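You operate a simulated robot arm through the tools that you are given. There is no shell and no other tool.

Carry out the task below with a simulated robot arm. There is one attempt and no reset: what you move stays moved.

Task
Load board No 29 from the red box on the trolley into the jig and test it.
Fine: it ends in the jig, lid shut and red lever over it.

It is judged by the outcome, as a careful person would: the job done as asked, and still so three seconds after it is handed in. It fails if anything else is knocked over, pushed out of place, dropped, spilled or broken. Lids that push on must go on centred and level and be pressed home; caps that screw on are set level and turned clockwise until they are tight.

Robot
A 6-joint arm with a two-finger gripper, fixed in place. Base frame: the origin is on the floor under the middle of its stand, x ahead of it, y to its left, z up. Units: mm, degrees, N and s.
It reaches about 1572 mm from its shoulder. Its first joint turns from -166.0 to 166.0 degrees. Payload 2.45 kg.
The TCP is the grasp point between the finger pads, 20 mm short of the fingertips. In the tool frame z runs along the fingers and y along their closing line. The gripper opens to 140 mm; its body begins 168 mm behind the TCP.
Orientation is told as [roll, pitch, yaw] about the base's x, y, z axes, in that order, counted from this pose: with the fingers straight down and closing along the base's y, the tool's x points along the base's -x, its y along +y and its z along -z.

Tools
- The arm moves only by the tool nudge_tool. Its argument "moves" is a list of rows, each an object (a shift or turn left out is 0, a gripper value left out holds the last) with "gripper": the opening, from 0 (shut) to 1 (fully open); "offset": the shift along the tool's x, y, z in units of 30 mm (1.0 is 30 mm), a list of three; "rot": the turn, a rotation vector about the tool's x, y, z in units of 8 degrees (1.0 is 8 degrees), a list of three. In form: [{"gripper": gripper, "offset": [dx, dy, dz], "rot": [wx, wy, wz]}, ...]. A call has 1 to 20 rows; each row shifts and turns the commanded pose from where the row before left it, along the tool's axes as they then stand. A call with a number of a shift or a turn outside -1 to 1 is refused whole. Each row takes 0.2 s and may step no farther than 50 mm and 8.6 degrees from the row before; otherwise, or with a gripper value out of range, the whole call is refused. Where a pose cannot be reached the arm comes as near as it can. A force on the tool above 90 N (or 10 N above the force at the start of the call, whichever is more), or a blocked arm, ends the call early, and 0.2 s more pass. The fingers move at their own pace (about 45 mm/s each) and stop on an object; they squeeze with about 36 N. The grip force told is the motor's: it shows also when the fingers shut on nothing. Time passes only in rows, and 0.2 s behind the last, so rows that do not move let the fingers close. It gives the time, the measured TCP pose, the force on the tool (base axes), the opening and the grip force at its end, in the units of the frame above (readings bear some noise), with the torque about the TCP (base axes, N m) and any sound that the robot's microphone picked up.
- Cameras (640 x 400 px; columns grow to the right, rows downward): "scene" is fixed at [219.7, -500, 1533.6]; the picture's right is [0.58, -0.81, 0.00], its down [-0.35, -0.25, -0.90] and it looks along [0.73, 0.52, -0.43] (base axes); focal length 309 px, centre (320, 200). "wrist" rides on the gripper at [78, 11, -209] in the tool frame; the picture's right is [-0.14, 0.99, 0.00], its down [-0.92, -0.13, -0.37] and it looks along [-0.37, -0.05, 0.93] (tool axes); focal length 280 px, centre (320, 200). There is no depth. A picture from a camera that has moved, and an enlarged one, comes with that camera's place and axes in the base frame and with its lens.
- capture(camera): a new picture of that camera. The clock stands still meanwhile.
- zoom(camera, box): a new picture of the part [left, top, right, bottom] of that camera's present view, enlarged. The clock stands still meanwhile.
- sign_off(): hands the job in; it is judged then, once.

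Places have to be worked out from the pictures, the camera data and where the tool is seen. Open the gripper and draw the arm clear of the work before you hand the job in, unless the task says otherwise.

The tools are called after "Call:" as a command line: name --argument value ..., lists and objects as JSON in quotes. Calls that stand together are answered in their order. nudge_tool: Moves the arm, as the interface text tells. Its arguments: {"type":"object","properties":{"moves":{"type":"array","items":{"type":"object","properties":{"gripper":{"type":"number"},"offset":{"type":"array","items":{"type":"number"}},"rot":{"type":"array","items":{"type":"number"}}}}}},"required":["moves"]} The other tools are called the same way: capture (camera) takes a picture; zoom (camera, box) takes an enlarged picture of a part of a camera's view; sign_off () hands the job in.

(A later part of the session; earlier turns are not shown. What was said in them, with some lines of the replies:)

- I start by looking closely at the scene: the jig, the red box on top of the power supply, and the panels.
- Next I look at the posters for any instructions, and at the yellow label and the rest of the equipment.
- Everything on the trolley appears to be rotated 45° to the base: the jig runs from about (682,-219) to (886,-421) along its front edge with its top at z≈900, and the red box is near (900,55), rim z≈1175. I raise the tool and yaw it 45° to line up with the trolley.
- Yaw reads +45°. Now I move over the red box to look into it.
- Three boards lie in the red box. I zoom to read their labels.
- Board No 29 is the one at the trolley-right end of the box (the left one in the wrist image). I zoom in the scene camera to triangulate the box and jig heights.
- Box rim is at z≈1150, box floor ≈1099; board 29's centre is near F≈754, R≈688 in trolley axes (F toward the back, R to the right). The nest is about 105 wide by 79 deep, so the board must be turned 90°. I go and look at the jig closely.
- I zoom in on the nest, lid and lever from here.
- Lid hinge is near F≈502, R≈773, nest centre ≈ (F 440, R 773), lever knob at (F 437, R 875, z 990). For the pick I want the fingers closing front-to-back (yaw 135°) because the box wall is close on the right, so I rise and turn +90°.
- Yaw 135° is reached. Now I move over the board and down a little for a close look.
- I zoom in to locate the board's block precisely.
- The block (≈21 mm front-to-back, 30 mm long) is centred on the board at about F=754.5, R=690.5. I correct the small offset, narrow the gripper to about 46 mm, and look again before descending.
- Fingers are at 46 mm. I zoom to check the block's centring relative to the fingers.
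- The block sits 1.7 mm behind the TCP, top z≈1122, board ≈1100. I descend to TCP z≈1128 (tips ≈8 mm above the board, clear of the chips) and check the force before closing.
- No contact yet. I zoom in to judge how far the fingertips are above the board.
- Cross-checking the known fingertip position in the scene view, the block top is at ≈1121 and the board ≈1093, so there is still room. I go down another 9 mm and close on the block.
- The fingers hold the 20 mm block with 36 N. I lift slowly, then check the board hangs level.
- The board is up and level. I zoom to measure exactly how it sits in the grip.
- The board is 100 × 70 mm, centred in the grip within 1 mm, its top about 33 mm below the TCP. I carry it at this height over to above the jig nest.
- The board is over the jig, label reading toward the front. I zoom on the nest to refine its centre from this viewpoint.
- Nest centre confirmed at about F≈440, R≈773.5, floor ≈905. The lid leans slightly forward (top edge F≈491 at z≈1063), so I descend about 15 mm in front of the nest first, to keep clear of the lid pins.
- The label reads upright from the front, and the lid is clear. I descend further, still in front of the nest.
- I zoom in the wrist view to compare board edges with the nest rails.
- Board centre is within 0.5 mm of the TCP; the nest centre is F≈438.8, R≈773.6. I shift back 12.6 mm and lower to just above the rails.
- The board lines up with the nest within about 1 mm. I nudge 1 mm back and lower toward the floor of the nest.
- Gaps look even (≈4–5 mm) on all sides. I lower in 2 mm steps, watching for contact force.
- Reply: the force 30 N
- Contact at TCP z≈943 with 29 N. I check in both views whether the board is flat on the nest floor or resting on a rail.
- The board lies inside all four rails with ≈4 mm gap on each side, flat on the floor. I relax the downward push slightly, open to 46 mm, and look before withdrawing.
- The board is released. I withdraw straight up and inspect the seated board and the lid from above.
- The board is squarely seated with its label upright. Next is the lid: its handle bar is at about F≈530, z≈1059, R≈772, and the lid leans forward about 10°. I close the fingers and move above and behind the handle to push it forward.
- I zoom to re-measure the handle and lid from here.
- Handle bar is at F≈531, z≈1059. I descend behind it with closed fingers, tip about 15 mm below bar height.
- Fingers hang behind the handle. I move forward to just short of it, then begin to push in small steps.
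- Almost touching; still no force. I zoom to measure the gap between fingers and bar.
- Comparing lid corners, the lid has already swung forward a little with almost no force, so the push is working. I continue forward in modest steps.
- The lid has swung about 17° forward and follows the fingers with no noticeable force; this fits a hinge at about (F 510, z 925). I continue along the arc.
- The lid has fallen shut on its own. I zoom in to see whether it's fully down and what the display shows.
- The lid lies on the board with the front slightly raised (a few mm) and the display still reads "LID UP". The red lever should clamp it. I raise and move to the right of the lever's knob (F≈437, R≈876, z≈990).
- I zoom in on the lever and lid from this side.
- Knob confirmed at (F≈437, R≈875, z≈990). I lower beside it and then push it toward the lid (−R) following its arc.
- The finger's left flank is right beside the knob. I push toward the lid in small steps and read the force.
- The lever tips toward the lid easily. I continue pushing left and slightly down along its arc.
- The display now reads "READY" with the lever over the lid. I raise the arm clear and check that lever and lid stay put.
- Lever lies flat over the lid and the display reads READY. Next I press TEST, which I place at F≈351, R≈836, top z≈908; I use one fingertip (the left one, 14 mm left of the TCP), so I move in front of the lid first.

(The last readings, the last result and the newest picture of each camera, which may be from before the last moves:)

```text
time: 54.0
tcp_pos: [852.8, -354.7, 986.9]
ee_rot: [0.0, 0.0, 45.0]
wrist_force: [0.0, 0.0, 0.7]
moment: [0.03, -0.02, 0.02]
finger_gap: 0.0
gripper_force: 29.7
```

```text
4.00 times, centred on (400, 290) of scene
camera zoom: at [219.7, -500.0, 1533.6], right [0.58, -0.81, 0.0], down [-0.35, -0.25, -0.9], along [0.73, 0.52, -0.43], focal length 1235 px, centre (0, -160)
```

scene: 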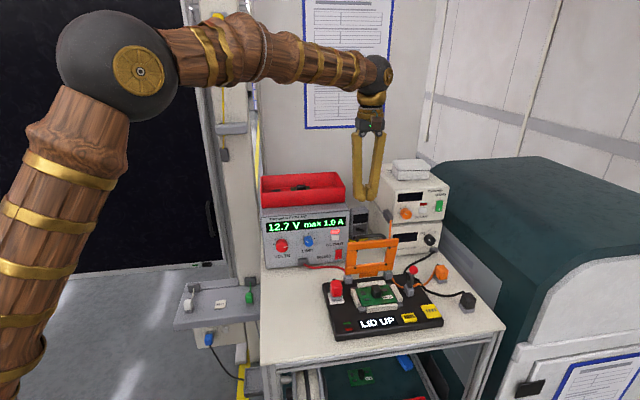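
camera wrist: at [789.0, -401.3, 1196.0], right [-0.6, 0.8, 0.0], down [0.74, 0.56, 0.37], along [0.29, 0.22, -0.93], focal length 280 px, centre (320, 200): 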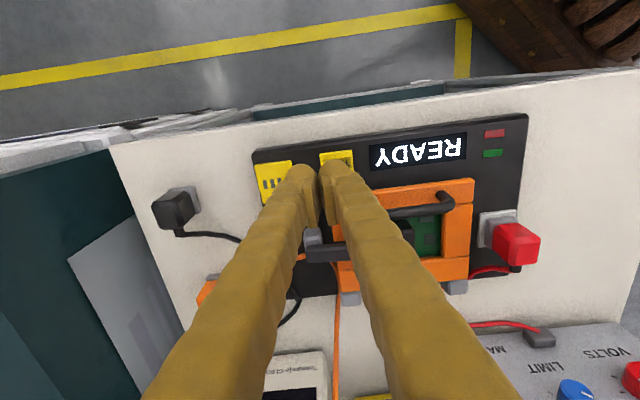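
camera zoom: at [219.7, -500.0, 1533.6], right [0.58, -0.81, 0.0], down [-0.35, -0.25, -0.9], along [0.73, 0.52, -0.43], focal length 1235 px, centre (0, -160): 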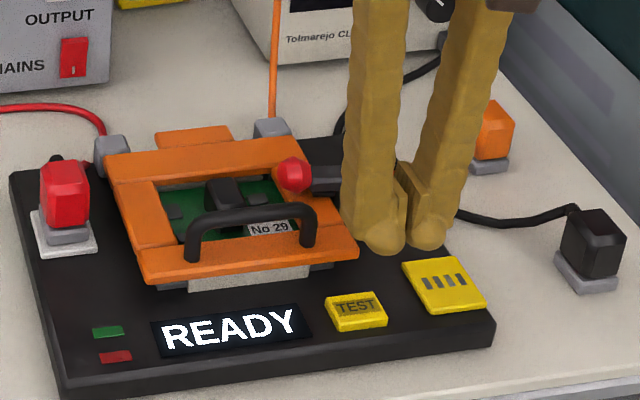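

Projecting the left fingertip straight down in the scene view lands on the centre of TEST. I descend to just above the button.

Call:
nudge_tool --moves '[{"offset": [0, 0.03, 0.6], "gripper": 0.0}, {"offset": [0, 0, 0.6]}, {"offset": [0, 0, 0.4]}, {}, {}]'

Call:
zoom --camera "scene" --box '[370, 270, 450, 340]'

Call:
zoom --camera "wrist" --box '[240, 120, 420, 240]'

```text
time: 55.2
tcp_pos: [849.5, -354.8, 938.0]
ee_rot: [-0.1, -0.1, 45.0]
wrist_force: [0.8, -0.5, -0.1]
moment: [0.01, -0.02, -0.01]
finger_gap: 0.0
gripper_force: 29.9
```

```text
5.71 times, centred on (410, 305) of scene
camera zoom: at [219.7, -500.0, 1533.6], right [0.58, -0.81, 0.0], down [-0.35, -0.25, -0.9], along [0.73, 0.52, -0.43], focal length 1764 px, centre (-194, -400)
```

zoom: 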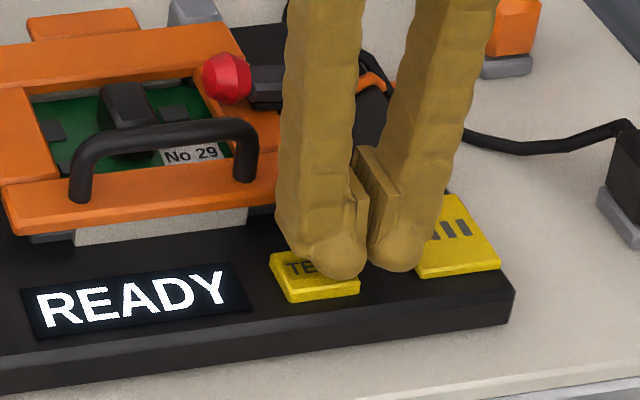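

```text
3.33 times, centred on (330, 180) of wrist
camera zoom: at [786.9, -400.8, 1147.3], right [-0.6, 0.8, 0.0], down [0.74, 0.56, 0.37], along [0.29, 0.22, -0.93], focal length 935 px, centre (287, 267)
```

zoom: 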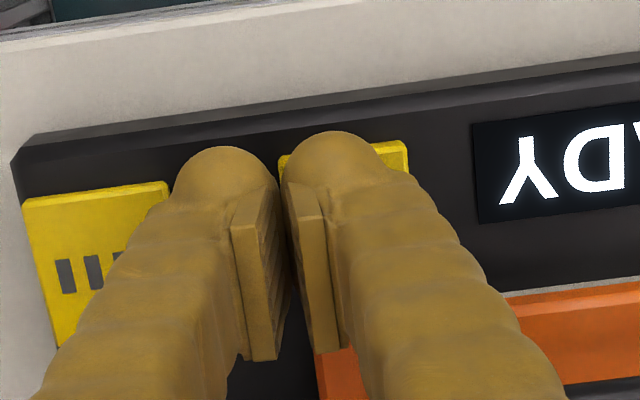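

The fingertip is over the button. I shift 4 mm left to stay clear of the yellow vent plate, then press down in small steps.

Call:
nudge_tool --moves '[{"offset": [0, 0.13, 0], "gripper": 0.0}, {"offset": [0, 0, 0.15]}, {"offset": [0, 0, 0.1]}, {}]'

Call:
zoom --camera "scene" --box '[330, 260, 450, 340]'

```text
time: 56.2
tcp_pos: [846.6, -352.3, 930.2]
ee_rot: [-0.2, 0.0, 45.0]
wrist_force: [-0.1, -0.2, 1.1]
moment: [0.0, 0.04, 0.0]
finger_gap: 0.2
gripper_force: 29.1
```

```text
5.00 times, centred on (390, 300) of scene
camera zoom: at [219.7, -500.0, 1533.6], right [0.58, -0.81, 0.0], down [-0.35, -0.25, -0.9], along [0.73, 0.52, -0.43], focal length 1543 px, centre (-30, -300)
```

zoom: 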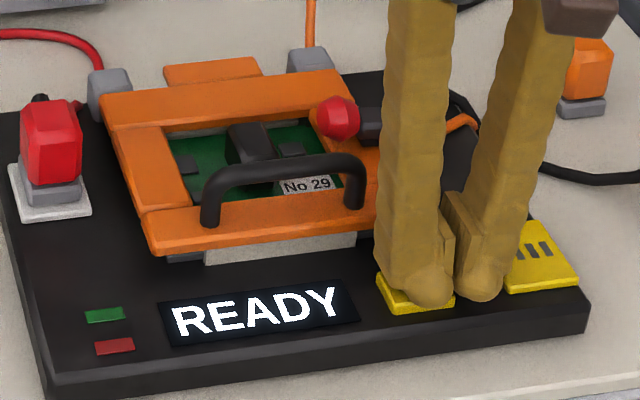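

Force is about 1 N, so it's close to contact. I continue down 2 mm at a time and read the result.

Call:
nudge_tool --moves '[{"offset": [0, 0, 0.07], "gripper": 0.0}, {}]'

Call:
nudge_tool --moves '[{"offset": [0, 0, 0.07], "gripper": 0.0}, {}]'

Call:
zoom --camera "scene" --box '[330, 260, 450, 340]'

```text
time: 56.8
tcp_pos: [846.6, -351.9, 928.6]
ee_rot: [-0.1, 0.0, 45.0]
wrist_force: [0.2, -0.9, 1.6]
moment: [0.01, -0.02, 0.0]
finger_gap: 0.0
gripper_force: 29.2
```

```text
time: 57.4
tcp_pos: [846.5, -352.0, 926.0]
ee_rot: [-0.1, 0.1, 45.0]
wrist_force: [0.7, -1.2, 5.2]
moment: [-0.02, 0.02, -0.01]
finger_gap: 0.0
gripper_force: 29.3
heard: click
```

```text
5.00 times, centred on (390, 300) of scene
camera zoom: at [219.7, -500.0, 1533.6], right [0.58, -0.81, 0.0], down [-0.35, -0.25, -0.9], along [0.73, 0.52, -0.43], focal length 1543 px, centre (-30, -300)
```

zoom: 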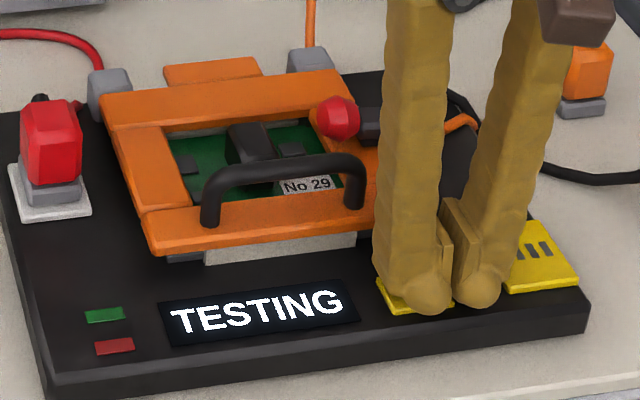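

A click was heard and the display shows "TESTING". I lift off the button straight up and wait for the result.

Call:
nudge_tool --moves '[{"offset": [0, 0, -0.3], "gripper": 0.0}, {"offset": [0, 0, -0.7]}, {"offset": [0, 0, -1]}, {"offset": [0, 0, -1]}, {"offset": [0, 0, -1]}, {}, {}, {}, {}]'

Call:
zoom --camera "scene" --box '[330, 260, 450, 340]'

```text
time: 59.4
tcp_pos: [846.2, -350.8, 1047.8]
ee_rot: [-0.1, -0.1, 45.1]
wrist_force: [0.7, -0.7, 0.9]
moment: [-0.02, -0.05, 0.01]
finger_gap: 0.0
gripper_force: 29.8
```

```text
5.00 times, centred on (390, 300) of scene
camera zoom: at [219.7, -500.0, 1533.6], right [0.58, -0.81, 0.0], down [-0.35, -0.25, -0.9], along [0.73, 0.52, -0.43], focal length 1543 px, centre (-30, -300)
```

zoom: 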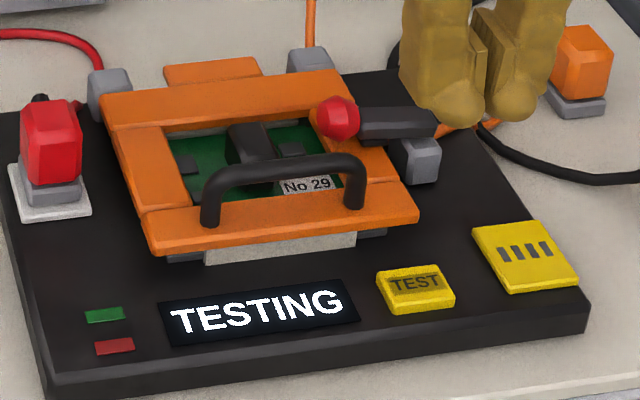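

The display still says "TESTING". I draw the arm up and back clear of the work, opening the gripper, while waiting for the result.

Call:
nudge_tool --moves '[{"offset": [0, 0, -1]}, {"offset": [0, 0, -1]}, {"offset": [0, 0, -1]}, {"offset": [0.5, 0, -1]}, {"offset": [0.9, 0, 0]}, {"offset": [0.9, 0, 0], "gripper": 0.5}, {"offset": [0.9, 0, 0]}, {}, {}, {}, {}, {}]'

Call:
zoom --camera "scene" --box '[330, 260, 450, 340]'

Call:
capture --camera "scene"

```text
time: 62.0
tcp_pos: [778.5, -420.0, 1165.7]
ee_rot: [-0.1, -0.1, 45.0]
wrist_force: [-0.1, -1.0, 0.0]
moment: [0.01, -0.01, -0.04]
finger_gap: 70.0
gripper_force: 0.1
```

```text
5.00 times, centred on (390, 300) of scene
camera zoom: at [219.7, -500.0, 1533.6], right [0.58, -0.81, 0.0], down [-0.35, -0.25, -0.9], along [0.73, 0.52, -0.43], focal length 1543 px, centre (-30, -300)
```

zoom: 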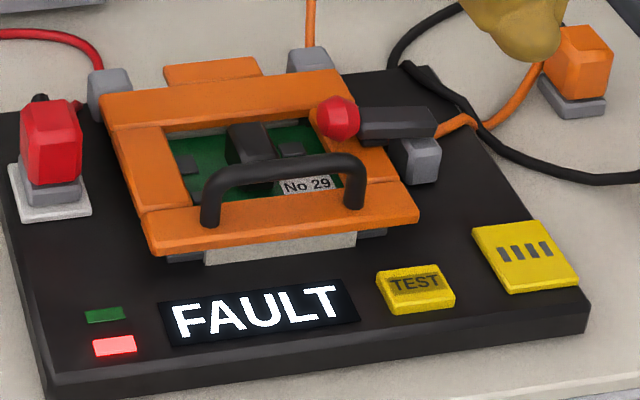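

```text
taken
```

scene: 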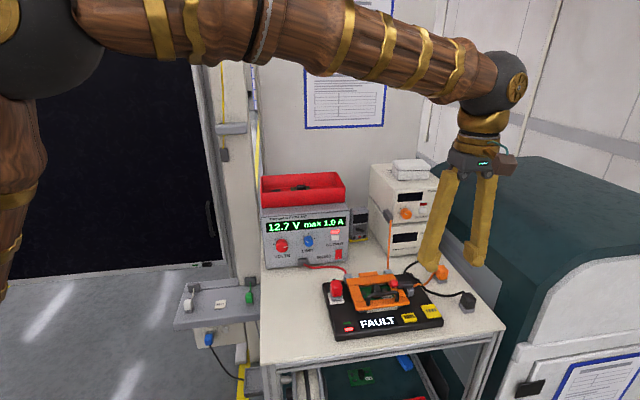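

The test finished: the display reads "FAULT" with the red lamp lit. I check the set-up once more (supply, plug, board seating) to be sure this is the board's result and not a loading mistake.

Call:
zoom --camera "scene" --box '[255, 200, 365, 280]'

Call:
capture --camera "wrist"

Call:
zoom --camera "scene" --box '[325, 270, 375, 310]'

Call:
zoom --camera "scene" --box '[350, 265, 430, 315]'

```text
5.00 times, centred on (310, 240) of scene
camera zoom: at [219.7, -500.0, 1533.6], right [0.58, -0.81, 0.0], down [-0.35, -0.25, -0.9], along [0.73, 0.52, -0.43], focal length 1543 px, centre (370, 0)
```

zoom: 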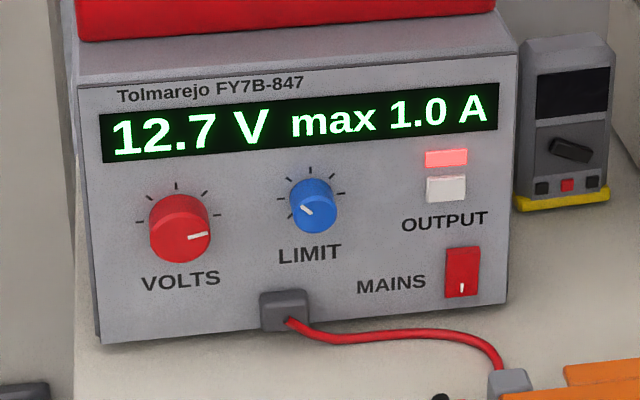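

```text
taken
camera wrist: at [715.2, -466.6, 1375.0], right [-0.6, 0.8, 0.0], down [0.74, 0.56, 0.37], along [0.29, 0.22, -0.93], focal length 280 px, centre (320, 200)
```

wrist: 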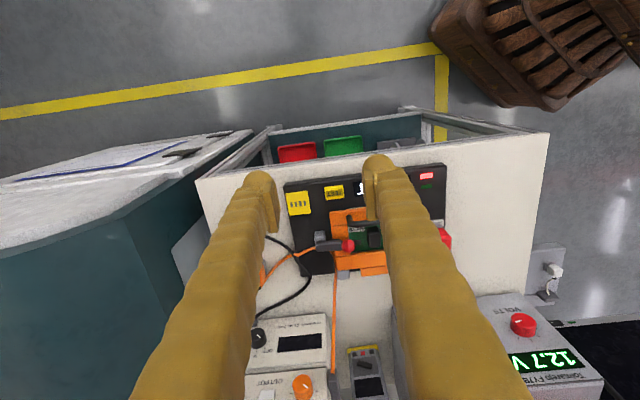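

```text
10.00 times, centred on (350, 290) of scene
camera zoom: at [219.7, -500.0, 1533.6], right [0.58, -0.81, 0.0], down [-0.35, -0.25, -0.9], along [0.73, 0.52, -0.43], focal length 3087 px, centre (20, -700)
```

zoom: 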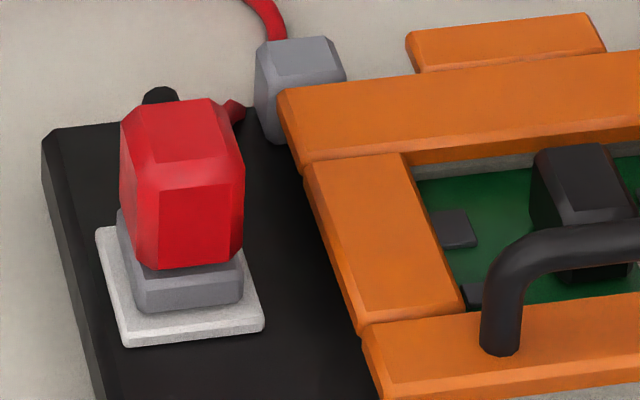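

```text
8.00 times, centred on (390, 290) of scene
camera zoom: at [219.7, -500.0, 1533.6], right [0.58, -0.81, 0.0], down [-0.35, -0.25, -0.9], along [0.73, 0.52, -0.43], focal length 2469 px, centre (-240, -520)
```

zoom: 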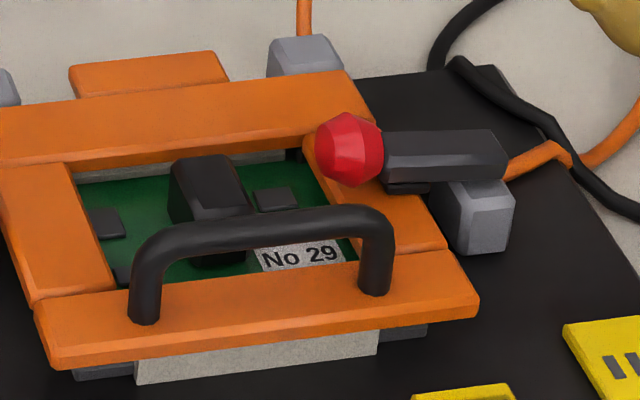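

The supply output is on, the plug is seated, and the board lies square in the nest with the lid flat and the lever over it. FAULT is therefore the board's own test result, and the task leaves it in the jig either way. I draw the arm well clear with the gripper open and take a last look.

Call:
nudge_tool --moves '[{"offset": [0.5, 0, -0.9], "gripper": 1.0}, {"offset": [0.5, 0, -0.9]}, {"offset": [0.5, 0, -0.9]}, {"offset": [0.5, 0, -0.9]}, {"offset": [0.5, 0, -0.9]}, {"offset": [0.5, 0, -0.9]}, {}, {}]'

Call:
capture --camera "scene"

Call:
zoom --camera "scene" --box '[325, 260, 445, 340]'

Call:
zoom --camera "scene" --box '[250, 160, 360, 220]'

```text
time: 63.8
tcp_pos: [714.3, -483.5, 1326.3]
ee_rot: [0.0, 0.0, 45.0]
wrist_force: [0.1, -0.4, -0.2]
moment: [0.0, 0.02, 0.01]
finger_gap: 140.0
gripper_force: 0.1
```

```text
taken
```

scene: 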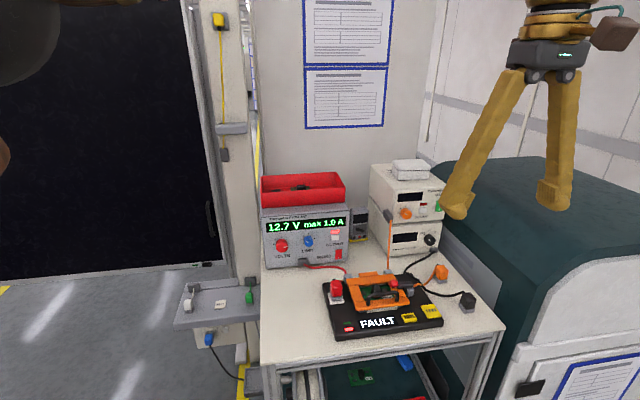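

```text
5.00 times, centred on (385, 300) of scene
camera zoom: at [219.7, -500.0, 1533.6], right [0.58, -0.81, 0.0], down [-0.35, -0.25, -0.9], along [0.73, 0.52, -0.43], focal length 1543 px, centre (-5, -300)
```

zoom: 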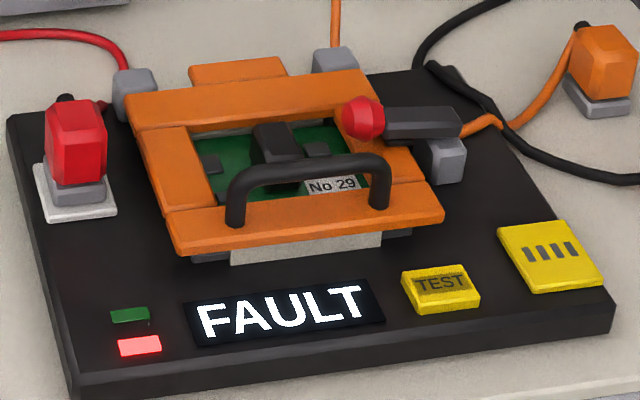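

```text
5.82 times, centred on (305, 190) of scene
camera zoom: at [219.7, -500.0, 1533.6], right [0.58, -0.81, 0.0], down [-0.35, -0.25, -0.9], along [0.73, 0.52, -0.43], focal length 1796 px, centre (407, 258)
```

zoom: 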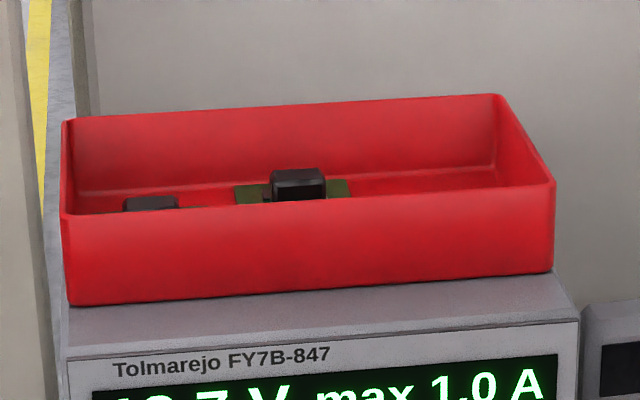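

Board No 29 is in the jig with the lid shut and the red lever over it. The test has run and reads FAULT. The other boards, the box and the cables are where they were, and the arm is clear with the gripper open, so I hand the job in.

Call:
sign_off

```text
The job is handed in.
```

Board No 29 is loaded in the jig and tested, and the result was **FAULT**, with the red lamp lit.

- **Loading:** I took it from the red box and set it flat in the nest, with its label readable from the front. It is still there, with the lid shut and the red lever over it, as you asked.
- **Test:** The display showed READY before I pressed TEST, then TESTING, then FAULT. I ran it once and did not repeat it.
- **Set-up:** The supply showed 12.7 V, max 1.0 A with its output on, and I left it as it was. Nothing I could see on the jig or board says what voltage it needs, so I could not check that setting. I saw no loading error.
- **Board direction:** The nest has no marking for which way round the board goes. I judged that from the label.

I took "Fine: it ends in the jig" to apply whatever the result, so I left the board there and did not move it to the red or green tray on the lower shelf. The other two boards stayed in the red box, I saw nothing else moved, and the arm is clear with the gripper open.
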